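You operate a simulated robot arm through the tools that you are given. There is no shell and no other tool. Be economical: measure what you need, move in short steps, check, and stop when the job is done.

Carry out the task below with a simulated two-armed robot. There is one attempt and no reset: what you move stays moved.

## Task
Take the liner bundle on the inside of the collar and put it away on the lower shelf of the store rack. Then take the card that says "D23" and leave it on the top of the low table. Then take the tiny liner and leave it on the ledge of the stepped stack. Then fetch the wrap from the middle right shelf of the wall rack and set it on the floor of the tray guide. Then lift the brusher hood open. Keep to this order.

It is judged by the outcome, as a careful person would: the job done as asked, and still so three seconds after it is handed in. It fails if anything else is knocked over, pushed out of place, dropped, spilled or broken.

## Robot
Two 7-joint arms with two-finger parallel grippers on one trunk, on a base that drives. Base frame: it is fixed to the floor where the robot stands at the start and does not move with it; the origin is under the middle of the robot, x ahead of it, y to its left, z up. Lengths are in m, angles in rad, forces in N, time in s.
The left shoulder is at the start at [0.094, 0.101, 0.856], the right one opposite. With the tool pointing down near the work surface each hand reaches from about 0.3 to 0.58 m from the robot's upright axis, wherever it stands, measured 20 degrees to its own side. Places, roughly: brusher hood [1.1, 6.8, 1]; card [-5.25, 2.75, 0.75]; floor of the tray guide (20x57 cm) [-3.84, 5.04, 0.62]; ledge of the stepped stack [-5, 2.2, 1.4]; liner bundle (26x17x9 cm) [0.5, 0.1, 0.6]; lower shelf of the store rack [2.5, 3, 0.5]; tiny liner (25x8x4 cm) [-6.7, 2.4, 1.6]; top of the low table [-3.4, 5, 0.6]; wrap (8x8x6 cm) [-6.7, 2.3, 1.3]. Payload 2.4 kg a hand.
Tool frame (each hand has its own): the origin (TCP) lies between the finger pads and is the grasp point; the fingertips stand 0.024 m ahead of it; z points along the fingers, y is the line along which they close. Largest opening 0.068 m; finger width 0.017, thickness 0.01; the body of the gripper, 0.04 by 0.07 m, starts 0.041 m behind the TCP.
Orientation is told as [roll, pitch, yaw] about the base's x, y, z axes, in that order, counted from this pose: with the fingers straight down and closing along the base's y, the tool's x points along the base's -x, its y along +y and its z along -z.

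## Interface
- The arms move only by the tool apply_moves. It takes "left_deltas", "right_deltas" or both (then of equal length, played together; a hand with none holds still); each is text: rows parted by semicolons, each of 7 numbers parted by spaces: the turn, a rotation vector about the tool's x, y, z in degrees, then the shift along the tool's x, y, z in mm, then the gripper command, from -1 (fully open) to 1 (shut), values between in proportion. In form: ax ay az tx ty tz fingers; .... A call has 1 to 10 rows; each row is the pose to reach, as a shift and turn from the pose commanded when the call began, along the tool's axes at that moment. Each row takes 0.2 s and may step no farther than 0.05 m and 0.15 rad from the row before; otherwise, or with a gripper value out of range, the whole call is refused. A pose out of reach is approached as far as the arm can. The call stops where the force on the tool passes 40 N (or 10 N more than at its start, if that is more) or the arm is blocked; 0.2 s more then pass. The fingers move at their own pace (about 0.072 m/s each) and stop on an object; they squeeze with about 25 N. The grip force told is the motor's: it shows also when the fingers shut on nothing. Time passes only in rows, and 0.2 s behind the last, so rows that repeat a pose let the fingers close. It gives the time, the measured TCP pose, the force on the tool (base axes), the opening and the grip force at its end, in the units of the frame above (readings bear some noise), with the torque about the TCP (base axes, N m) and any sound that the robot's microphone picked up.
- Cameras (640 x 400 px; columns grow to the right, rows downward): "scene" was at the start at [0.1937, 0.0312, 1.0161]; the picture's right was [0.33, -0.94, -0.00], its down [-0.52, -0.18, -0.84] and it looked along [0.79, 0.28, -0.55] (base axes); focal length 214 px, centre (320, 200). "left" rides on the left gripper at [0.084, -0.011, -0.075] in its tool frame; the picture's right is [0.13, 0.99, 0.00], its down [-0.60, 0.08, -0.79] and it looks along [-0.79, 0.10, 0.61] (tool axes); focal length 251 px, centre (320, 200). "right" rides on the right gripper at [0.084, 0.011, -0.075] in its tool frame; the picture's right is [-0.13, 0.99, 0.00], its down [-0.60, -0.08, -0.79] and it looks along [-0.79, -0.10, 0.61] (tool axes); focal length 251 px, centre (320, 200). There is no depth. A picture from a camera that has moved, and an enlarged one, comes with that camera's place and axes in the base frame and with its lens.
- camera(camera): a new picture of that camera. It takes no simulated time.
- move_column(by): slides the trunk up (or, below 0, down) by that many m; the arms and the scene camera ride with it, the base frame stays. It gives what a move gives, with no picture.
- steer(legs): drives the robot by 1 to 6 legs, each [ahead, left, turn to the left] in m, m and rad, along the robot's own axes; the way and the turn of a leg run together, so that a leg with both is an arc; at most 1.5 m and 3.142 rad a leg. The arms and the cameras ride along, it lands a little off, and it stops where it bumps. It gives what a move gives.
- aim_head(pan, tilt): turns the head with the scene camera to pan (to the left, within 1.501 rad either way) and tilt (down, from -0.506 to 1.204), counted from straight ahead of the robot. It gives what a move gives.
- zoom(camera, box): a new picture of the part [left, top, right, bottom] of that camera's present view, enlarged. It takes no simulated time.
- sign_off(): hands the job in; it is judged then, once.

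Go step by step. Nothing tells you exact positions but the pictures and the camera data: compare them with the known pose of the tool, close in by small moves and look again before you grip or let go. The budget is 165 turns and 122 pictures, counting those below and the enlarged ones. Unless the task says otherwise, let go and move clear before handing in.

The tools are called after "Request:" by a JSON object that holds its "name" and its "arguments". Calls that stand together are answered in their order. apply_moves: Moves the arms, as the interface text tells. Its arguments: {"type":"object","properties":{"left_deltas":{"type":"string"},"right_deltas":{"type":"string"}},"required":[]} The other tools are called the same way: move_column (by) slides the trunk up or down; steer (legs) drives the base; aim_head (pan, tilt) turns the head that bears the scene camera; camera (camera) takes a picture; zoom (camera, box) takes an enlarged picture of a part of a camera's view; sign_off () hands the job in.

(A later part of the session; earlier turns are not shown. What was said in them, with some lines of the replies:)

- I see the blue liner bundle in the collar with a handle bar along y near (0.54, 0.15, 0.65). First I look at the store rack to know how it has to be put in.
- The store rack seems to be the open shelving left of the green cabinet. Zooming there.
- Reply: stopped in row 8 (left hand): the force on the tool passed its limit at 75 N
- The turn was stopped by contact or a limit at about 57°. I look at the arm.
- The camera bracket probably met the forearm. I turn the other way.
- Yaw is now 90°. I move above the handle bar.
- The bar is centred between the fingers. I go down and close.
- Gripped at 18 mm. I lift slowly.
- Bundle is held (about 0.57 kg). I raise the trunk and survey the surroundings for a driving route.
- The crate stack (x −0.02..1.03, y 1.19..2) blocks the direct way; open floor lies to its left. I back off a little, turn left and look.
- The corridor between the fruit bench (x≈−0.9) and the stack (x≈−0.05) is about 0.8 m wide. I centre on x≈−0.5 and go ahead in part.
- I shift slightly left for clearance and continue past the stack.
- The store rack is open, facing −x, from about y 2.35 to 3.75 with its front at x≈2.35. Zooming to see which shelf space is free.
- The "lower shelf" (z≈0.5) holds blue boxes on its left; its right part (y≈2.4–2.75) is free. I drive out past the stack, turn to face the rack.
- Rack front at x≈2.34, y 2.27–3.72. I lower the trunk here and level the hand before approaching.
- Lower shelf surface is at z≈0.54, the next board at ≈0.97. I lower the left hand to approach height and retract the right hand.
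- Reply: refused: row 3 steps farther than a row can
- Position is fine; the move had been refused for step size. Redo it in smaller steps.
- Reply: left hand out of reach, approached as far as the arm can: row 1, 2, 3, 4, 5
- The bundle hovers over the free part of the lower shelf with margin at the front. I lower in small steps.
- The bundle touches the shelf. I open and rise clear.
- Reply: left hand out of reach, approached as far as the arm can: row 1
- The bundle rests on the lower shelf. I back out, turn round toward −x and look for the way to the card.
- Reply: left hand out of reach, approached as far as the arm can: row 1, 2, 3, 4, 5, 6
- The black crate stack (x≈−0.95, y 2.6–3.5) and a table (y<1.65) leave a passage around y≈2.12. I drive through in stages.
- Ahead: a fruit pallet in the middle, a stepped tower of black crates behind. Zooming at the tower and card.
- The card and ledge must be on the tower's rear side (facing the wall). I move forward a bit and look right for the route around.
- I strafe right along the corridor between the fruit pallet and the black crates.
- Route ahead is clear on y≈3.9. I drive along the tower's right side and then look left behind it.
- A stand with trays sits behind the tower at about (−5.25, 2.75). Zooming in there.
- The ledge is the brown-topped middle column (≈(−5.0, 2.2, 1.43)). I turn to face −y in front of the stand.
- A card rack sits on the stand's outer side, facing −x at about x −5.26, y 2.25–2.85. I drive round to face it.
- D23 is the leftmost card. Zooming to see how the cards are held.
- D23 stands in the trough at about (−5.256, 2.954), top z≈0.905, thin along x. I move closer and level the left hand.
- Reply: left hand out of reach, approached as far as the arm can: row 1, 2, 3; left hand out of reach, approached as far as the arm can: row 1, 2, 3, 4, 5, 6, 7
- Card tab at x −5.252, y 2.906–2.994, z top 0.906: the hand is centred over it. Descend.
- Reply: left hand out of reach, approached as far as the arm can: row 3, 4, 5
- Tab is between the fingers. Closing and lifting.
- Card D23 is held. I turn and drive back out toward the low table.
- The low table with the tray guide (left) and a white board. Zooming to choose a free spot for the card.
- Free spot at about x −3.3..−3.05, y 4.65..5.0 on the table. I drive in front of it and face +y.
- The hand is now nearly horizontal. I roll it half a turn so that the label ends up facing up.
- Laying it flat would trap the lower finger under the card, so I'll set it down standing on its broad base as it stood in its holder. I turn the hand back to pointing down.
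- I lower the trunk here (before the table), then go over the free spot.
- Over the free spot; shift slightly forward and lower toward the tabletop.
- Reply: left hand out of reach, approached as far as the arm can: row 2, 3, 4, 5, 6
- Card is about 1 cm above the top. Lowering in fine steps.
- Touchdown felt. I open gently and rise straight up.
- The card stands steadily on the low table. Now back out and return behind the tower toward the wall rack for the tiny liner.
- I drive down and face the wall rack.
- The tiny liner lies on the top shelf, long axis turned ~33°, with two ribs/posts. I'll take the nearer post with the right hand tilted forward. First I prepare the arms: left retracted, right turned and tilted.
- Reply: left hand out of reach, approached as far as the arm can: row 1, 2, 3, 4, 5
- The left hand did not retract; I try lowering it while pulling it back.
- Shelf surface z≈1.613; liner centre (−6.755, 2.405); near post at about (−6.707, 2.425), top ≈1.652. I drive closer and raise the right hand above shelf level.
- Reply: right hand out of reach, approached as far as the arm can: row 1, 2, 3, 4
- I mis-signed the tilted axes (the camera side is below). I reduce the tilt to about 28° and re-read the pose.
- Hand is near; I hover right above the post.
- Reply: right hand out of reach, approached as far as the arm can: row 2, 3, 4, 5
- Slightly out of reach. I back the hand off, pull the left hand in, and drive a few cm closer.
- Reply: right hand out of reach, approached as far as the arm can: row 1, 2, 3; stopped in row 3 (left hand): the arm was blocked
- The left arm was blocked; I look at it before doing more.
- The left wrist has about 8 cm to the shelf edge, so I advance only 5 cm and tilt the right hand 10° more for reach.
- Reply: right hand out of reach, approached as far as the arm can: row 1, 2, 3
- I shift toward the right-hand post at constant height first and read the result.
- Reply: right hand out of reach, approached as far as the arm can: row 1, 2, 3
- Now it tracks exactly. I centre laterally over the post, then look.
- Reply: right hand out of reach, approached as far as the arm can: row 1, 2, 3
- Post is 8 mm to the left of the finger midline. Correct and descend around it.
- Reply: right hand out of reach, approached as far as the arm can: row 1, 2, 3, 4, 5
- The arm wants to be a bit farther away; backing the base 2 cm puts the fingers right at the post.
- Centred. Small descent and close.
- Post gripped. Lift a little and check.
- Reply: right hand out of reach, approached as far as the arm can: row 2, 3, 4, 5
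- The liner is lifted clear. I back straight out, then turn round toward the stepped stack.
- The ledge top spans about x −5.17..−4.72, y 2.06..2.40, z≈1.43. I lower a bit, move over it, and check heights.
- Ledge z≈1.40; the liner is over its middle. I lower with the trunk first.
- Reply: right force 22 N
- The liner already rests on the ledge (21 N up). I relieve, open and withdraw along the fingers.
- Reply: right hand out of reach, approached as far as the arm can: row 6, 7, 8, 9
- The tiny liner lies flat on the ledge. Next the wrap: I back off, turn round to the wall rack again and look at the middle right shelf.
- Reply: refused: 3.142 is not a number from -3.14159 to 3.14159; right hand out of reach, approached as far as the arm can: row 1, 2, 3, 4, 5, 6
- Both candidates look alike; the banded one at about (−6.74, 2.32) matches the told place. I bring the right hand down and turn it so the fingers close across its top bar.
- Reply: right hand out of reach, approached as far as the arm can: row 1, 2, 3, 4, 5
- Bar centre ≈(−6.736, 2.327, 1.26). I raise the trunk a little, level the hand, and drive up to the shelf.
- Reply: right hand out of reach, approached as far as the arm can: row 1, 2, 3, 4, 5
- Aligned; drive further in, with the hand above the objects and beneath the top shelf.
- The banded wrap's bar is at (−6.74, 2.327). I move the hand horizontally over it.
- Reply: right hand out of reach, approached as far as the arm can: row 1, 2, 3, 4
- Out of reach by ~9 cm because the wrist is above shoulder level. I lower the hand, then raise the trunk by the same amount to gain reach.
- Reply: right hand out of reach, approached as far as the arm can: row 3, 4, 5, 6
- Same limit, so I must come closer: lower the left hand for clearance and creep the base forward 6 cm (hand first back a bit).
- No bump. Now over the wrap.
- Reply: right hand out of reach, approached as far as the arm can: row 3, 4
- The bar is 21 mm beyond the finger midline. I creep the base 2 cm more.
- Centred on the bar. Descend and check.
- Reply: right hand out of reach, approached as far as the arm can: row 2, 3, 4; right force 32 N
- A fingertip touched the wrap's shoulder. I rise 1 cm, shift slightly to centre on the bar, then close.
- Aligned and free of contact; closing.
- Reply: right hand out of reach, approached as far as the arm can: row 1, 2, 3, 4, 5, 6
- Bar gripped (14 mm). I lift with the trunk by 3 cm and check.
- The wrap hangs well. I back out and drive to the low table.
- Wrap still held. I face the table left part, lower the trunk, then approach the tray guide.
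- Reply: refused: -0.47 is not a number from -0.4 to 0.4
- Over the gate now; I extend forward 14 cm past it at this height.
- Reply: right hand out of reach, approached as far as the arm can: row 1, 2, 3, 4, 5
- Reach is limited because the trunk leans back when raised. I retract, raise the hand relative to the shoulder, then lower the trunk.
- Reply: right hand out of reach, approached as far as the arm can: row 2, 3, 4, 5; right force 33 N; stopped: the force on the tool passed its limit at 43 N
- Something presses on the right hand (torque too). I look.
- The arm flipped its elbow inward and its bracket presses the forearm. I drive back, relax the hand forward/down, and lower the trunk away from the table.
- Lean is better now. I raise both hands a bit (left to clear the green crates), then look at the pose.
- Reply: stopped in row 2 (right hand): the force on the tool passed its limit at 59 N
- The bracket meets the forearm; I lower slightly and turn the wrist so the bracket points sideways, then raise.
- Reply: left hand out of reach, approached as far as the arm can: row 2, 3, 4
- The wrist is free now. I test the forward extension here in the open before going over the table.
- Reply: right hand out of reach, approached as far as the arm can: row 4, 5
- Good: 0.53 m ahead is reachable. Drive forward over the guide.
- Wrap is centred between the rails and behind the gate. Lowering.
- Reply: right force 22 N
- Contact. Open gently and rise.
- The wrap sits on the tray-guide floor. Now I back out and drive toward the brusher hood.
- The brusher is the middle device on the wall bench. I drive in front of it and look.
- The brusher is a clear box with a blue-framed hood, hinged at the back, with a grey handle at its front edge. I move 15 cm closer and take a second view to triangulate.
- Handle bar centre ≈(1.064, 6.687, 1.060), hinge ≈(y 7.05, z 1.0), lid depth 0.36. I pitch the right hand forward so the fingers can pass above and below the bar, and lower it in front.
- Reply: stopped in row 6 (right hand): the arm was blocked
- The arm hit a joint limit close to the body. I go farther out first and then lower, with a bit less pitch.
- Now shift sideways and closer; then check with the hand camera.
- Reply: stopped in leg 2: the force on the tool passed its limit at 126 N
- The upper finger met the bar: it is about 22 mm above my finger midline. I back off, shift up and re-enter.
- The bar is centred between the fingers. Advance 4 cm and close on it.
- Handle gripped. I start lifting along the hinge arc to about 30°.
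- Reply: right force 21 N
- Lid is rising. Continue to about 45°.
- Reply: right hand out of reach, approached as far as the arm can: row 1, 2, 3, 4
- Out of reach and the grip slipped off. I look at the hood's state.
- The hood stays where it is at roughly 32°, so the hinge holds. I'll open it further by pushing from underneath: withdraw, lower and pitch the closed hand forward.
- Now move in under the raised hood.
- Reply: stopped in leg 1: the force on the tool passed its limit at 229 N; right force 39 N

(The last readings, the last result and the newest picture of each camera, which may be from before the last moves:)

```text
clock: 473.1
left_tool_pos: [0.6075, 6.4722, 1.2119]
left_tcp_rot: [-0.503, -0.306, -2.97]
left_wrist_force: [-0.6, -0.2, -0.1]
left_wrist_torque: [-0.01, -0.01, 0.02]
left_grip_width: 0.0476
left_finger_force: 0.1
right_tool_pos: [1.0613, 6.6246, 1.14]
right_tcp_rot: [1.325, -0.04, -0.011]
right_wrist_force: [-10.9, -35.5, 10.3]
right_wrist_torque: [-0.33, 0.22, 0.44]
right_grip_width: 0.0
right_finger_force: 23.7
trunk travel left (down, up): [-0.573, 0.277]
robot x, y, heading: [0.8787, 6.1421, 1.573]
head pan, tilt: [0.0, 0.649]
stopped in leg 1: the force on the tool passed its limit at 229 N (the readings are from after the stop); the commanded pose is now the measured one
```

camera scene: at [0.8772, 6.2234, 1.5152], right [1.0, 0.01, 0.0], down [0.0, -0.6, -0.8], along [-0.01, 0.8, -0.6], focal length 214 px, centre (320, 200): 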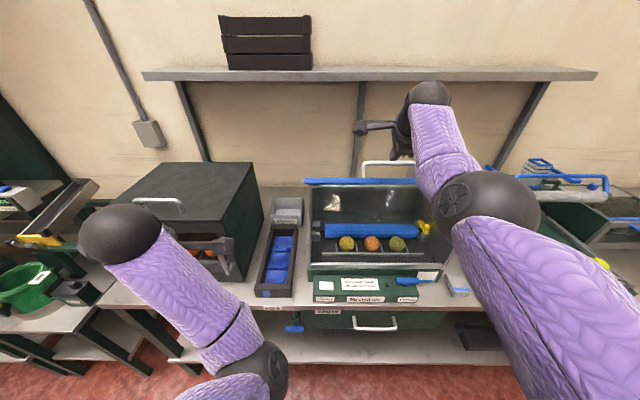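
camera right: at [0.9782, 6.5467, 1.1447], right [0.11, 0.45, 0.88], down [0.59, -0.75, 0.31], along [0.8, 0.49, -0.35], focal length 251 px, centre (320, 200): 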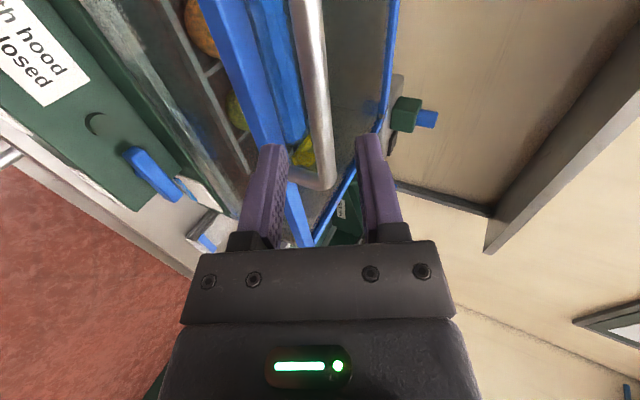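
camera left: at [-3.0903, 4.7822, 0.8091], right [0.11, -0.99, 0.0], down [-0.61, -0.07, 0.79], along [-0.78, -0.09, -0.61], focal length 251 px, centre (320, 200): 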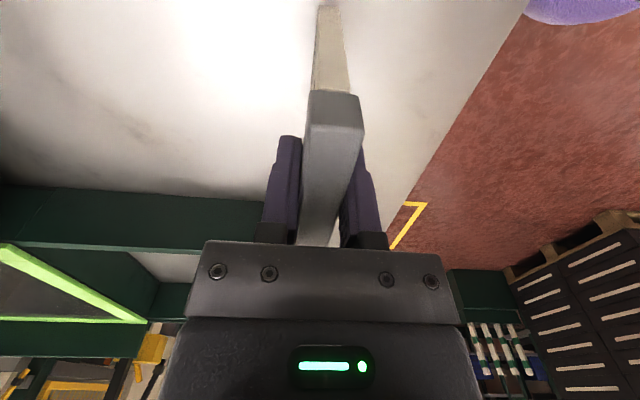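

The hood has a front panel hanging at its edge; I hit that. I back off, go below its lower edge and lift from underneath.

Request:
{"name": "apply_moves", "arguments": {"right_deltas": "0 0 0 0 -7 -29 1;4 0 0 0 -30 -24 1;8 0 0 0 -52 -18 1;12 0 0 0 -68 -14 1;12 0 0 0 -68 -14 1"}}

```text
clock: 474.5
left_tool_pos: [0.6103, 6.4794, 1.2111]
left_tcp_rot: [-0.499, -0.308, -2.973]
left_wrist_force: [0.3, 0.0, 0.3]
left_wrist_torque: [-0.01, -0.01, 0.02]
left_grip_width: 0.0478
left_finger_force: 0.0
right_tool_pos: [1.0857, 6.6104, 1.0926]
right_tcp_rot: [1.147, -0.086, -0.033]
right_wrist_force: [0.1, 0.0, -0.2]
right_wrist_torque: [-0.01, 0.01, 0.02]
right_grip_width: 0.0
right_finger_force: 23.3
trunk travel left (down, up): [-0.573, 0.277]
robot x, y, heading: [0.8806, 6.1437, 1.575]
head pan, tilt: [0.0, 0.649]
stopped in row 5 (right hand): the arm was blocked; the commanded pose is now the measured one
```

Request:
{"name": "move_column", "arguments": {"by": -0.045}}

Request:
{"name": "steer", "arguments": {"legs": [[0.055, 0, 0]]}}

Request:
{"name": "zoom", "arguments": {"camera": "scene", "box": [240, 100, 500, 300]}}

```text
clock: 475.4
left_tool_pos: [0.61, 6.4796, 1.1648]
left_tcp_rot: [-0.499, -0.309, -2.974]
left_wrist_force: [0.2, -0.3, 0.5]
left_wrist_torque: [-0.05, 0.0, -0.01]
left_grip_width: 0.0477
left_finger_force: 0.0
right_tool_pos: [1.0898, 6.6088, 1.0463]
right_tcp_rot: [1.142, -0.099, -0.033]
right_wrist_force: [0.2, 0.4, 0.3]
right_wrist_torque: [-0.03, -0.02, 0.0]
right_grip_width: 0.0
right_finger_force: 23.7
trunk travel left (down, up): [-0.528, 0.322]
robot x, y, heading: [0.8799, 6.1442, 1.576]
head pan, tilt: [0.0, 0.649]
```

```text
clock: 476.3
left_tool_pos: [0.6102, 6.5337, 1.1641]
left_tcp_rot: [-0.497, -0.309, -2.975]
left_wrist_force: [0.0, -1.1, 1.0]
left_wrist_torque: [-0.02, -0.01, 0.0]
left_grip_width: 0.0477
left_finger_force: 0.1
right_tool_pos: [1.0885, 6.664, 1.0472]
right_tcp_rot: [1.145, -0.094, -0.032]
right_wrist_force: [0.4, -0.3, 0.1]
right_wrist_torque: [-0.02, -0.01, 0.01]
right_grip_width: 0.0002
right_finger_force: 24.0
trunk travel left (down, up): [-0.528, 0.322]
robot x, y, heading: [0.8817, 6.1985, 1.576]
head pan, tilt: [0.0, 0.649]
```

```text
2.00 times, centred on (370, 200) of scene
camera zoom: at [0.8762, 6.3076, 1.4699], right [1.0, 0.0, 0.0], down [0.0, -0.61, -0.8], along [0.0, 0.8, -0.61], focal length 429 px, centre (220, 200)
```

zoom: 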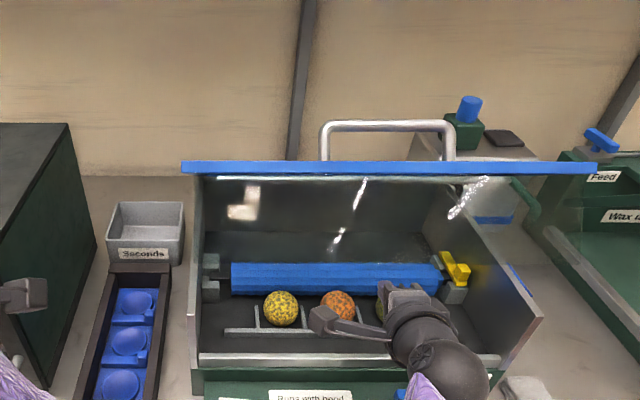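

The hand is beneath the hood edge. I lift with the trunk in steps and follow forward.

Request:
{"name": "move_column", "arguments": {"by": 0.08}}

Request:
{"name": "steer", "arguments": {"legs": [[0.05, 0, 0]]}}

Request:
{"name": "move_column", "arguments": {"by": 0.08}}

```text
clock: 477.5
left_tool_pos: [0.6089, 6.5339, 1.2452]
left_tcp_rot: [-0.498, -0.309, -2.974]
left_wrist_force: [0.0, -0.4, 1.2]
left_wrist_torque: [-0.02, -0.01, 0.02]
left_grip_width: 0.0477
left_finger_force: 0.0
right_tool_pos: [1.0903, 6.6642, 1.1291]
right_tcp_rot: [1.147, -0.099, -0.034]
right_wrist_force: [0.2, 0.0, 0.3]
right_wrist_torque: [0.04, 0.01, 0.01]
right_grip_width: 0.0
right_finger_force: 23.7
trunk travel left (down, up): [-0.608, 0.242]
robot x, y, heading: [0.8763, 6.1988, 1.572]
head pan, tilt: [0.0, 0.649]
```

```text
clock: 478.4
left_tool_pos: [0.6076, 6.5591, 1.2467]
left_tcp_rot: [-0.503, -0.307, -2.978]
left_wrist_force: [-0.3, -0.5, 0.1]
left_wrist_torque: [0.02, 0.03, 0.03]
left_grip_width: 0.0478
left_finger_force: 0.1
right_tool_pos: [1.0913, 6.689, 1.1364]
right_tcp_rot: [1.163, -0.101, -0.04]
right_wrist_force: [-8.0, -25.1, 8.7]
right_wrist_torque: [0.42, -0.01, 0.36]
right_grip_width: 0.0
right_finger_force: 23.8
trunk travel left (down, up): [-0.608, 0.242]
robot x, y, heading: [0.8748, 6.2334, 1.573]
head pan, tilt: [0.0, 0.649]
stopped in leg 1: the force on the tool passed its limit at 188 N (the readings are from after the stop); the commanded pose is now the measured one
```

```text
clock: 479.6
left_tool_pos: [0.611, 6.5649, 1.3242]
left_tcp_rot: [-0.499, -0.31, -2.978]
left_wrist_force: [0.0, 0.2, -0.4]
left_wrist_torque: [-0.02, -0.01, 0.04]
left_grip_width: 0.0479
left_finger_force: 0.1
right_tool_pos: [1.0925, 6.6946, 1.2139]
right_tcp_rot: [1.157, -0.101, -0.038]
right_wrist_force: [-0.1, 0.5, 0.1]
right_wrist_torque: [0.0, 0.01, 0.02]
right_grip_width: 0.0
right_finger_force: 23.6
trunk travel left (down, up): [-0.688, 0.162]
robot x, y, heading: [0.8788, 6.2336, 1.575]
head pan, tilt: [0.0, 0.649]
```

I need to see the state now.

Request:
{"name": "zoom", "arguments": {"camera": "scene", "box": [220, 80, 540, 320]}}

```text
1.67 times, centred on (380, 200) of scene
camera zoom: at [0.876, 6.3301, 1.6302], right [1.0, 0.0, 0.0], down [0.0, -0.6, -0.8], along [0.0, 0.8, -0.6], focal length 358 px, centre (220, 200)
```

zoom: 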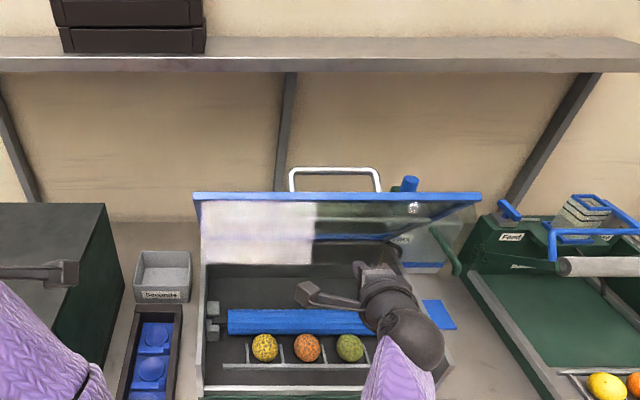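

The hood is now at about 50° with my finger under its front panel. I push on up and back with the arm.

Request:
{"name": "apply_moves", "arguments": {"right_deltas": "0 0 0 0 29 11 1;0 0 0 0 58 22 1;0 0 0 0 87 34 1;0 0 0 0 116 45 1;0 0 0 0 145 56 1;0 0 0 0 174 68 1;0 0 0 0 174 68 1"}}

```text
clock: 481.0
left_tool_pos: [0.6097, 6.5635, 1.3238]
left_tcp_rot: [-0.5, -0.311, -2.979]
left_wrist_force: [0.1, 0.0, 0.4]
left_wrist_torque: [0.02, 0.0, -0.02]
left_grip_width: 0.0477
left_finger_force: 0.0
right_tool_pos: [1.0836, 6.8189, 1.3304]
right_tcp_rot: [1.137, -0.095, -0.036]
right_wrist_force: [0.8, -9.1, -4.9]
right_wrist_torque: [-0.06, 0.07, -0.09]
right_grip_width: 0.0
right_finger_force: 23.4
trunk travel left (down, up): [-0.688, 0.162]
robot x, y, heading: [0.878, 6.2303, 1.567]
head pan, tilt: [0.0, 0.649]
stopped in row 6 (right hand): the force on the tool passed its limit at 115 N (the readings are from after the stop); the commanded pose is now the measured one
```

The hood met firm resistance, probably its stop. I withdraw the hand downward and back, then look.

Request:
{"name": "apply_moves", "arguments": {"right_deltas": "0 0 0 0 -18 -3 1;0 0 0 0 -36 -8 1;0 0 0 0 -54 -42 1;0 0 0 0 -75 -80 1;0 0 0 0 -95 -115 1"}}

Request:
{"name": "zoom", "arguments": {"camera": "scene", "box": [220, 80, 540, 320]}}

```text
clock: 482.4
left_tool_pos: [0.6102, 6.5653, 1.3251]
left_tcp_rot: [-0.497, -0.309, -2.978]
left_wrist_force: [0.8, -0.1, 0.6]
left_wrist_torque: [0.03, 0.0, 0.02]
left_grip_width: 0.0478
left_finger_force: 0.0
right_tool_pos: [1.0944, 6.6895, 1.3407]
right_tcp_rot: [1.244, -0.121, -0.068]
right_wrist_force: [0.0, -0.4, 0.4]
right_wrist_torque: [0.02, -0.02, 0.03]
right_grip_width: 0.0001
right_finger_force: 23.3
trunk travel left (down, up): [-0.688, 0.162]
robot x, y, heading: [0.8763, 6.2346, 1.577]
head pan, tilt: [0.0, 0.649]
stopped in row 5 (right hand): the arm was blocked; the commanded pose is now the measured one
```

```text
1.67 times, centred on (380, 200) of scene
camera zoom: at [0.8766, 6.3307, 1.6302], right [1.0, 0.0, 0.0], down [0.0, -0.6, -0.8], along [0.0, 0.8, -0.6], focal length 358 px, centre (220, 200)
```

zoom: 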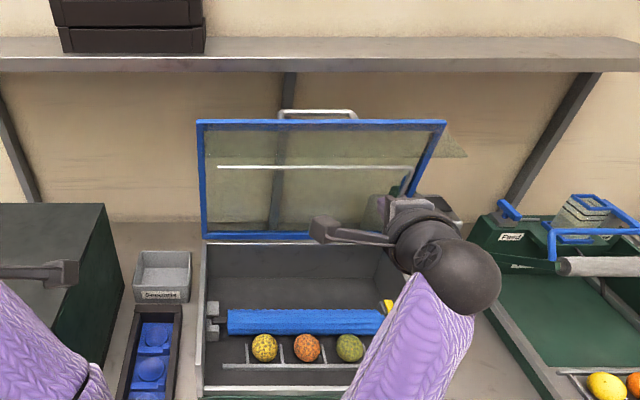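

The hood now stands open at roughly 85°. I drive back clear and confirm it stays.

Request:
{"name": "steer", "arguments": {"legs": [[-0.35, 0, 0]]}}

Request:
{"name": "zoom", "arguments": {"camera": "scene", "box": [180, 60, 500, 300]}}

```text
clock: 484.6
left_tool_pos: [0.6109, 6.2213, 1.3243]
left_tcp_rot: [-0.499, -0.308, -2.981]
left_wrist_force: [-0.6, -0.3, 0.1]
left_wrist_torque: [0.0, -0.01, 0.0]
left_grip_width: 0.0473
left_finger_force: 0.1
right_tool_pos: [1.0963, 6.3436, 1.339]
right_tcp_rot: [1.239, -0.12, -0.069]
right_wrist_force: [0.3, -0.2, -0.9]
right_wrist_torque: [-0.01, -0.01, 0.01]
right_grip_width: 0.0001
right_finger_force: 23.3
trunk travel left (down, up): [-0.688, 0.162]
robot x, y, heading: [0.8813, 5.8876, 1.572]
head pan, tilt: [0.0, 0.649]
```

```text
1.67 times, centred on (340, 180) of scene
camera zoom: at [0.8767, 5.9852, 1.6303], right [1.0, 0.0, 0.0], down [0.0, -0.6, -0.8], along [0.0, 0.8, -0.6], focal length 358 px, centre (287, 233)
```

zoom: 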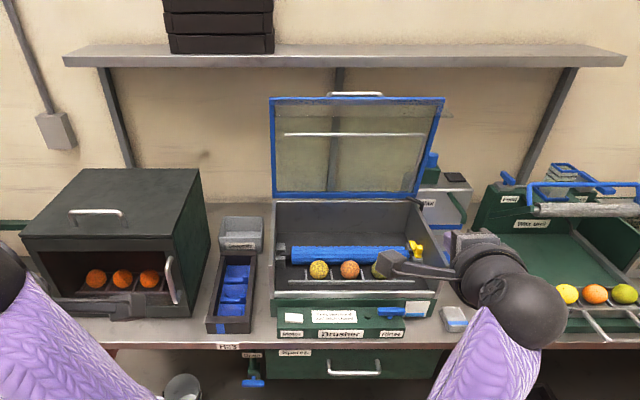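

The hood stays wide open with the hands clear, and the other four jobs were each seen in place when I left them. I hand in.

Request:
{"name": "sign_off", "arguments": {}}

```text
The job is handed in.
```

I did all five jobs in order and handed them in, and each was in place when I last looked.

- **Liner bundle:** it rests on the lower shelf of the store rack, in the free space on the right.
- **Card "D23":** it stands upright on its lower edge on the low table. I couldn't lay it flat without trapping a finger under it. It was still standing when I came back to that table for the wrap.
- **Tiny liner:** it lies flat on the ledge of the stepped stack.
- **Wrap:** it sits on the floor of the tray guide, behind the green gate. Two wraps on the middle right shelf looked the same apart from a blue band. I took the banded one because it was closest to the place you gave.
- **Brusher hood:** it is open at about 85° and stayed up after I backed away. On the way I bumped the handle and the hood's front panel a few times, with readings up to about 230 N. I saw nothing moved or damaged in the pictures.
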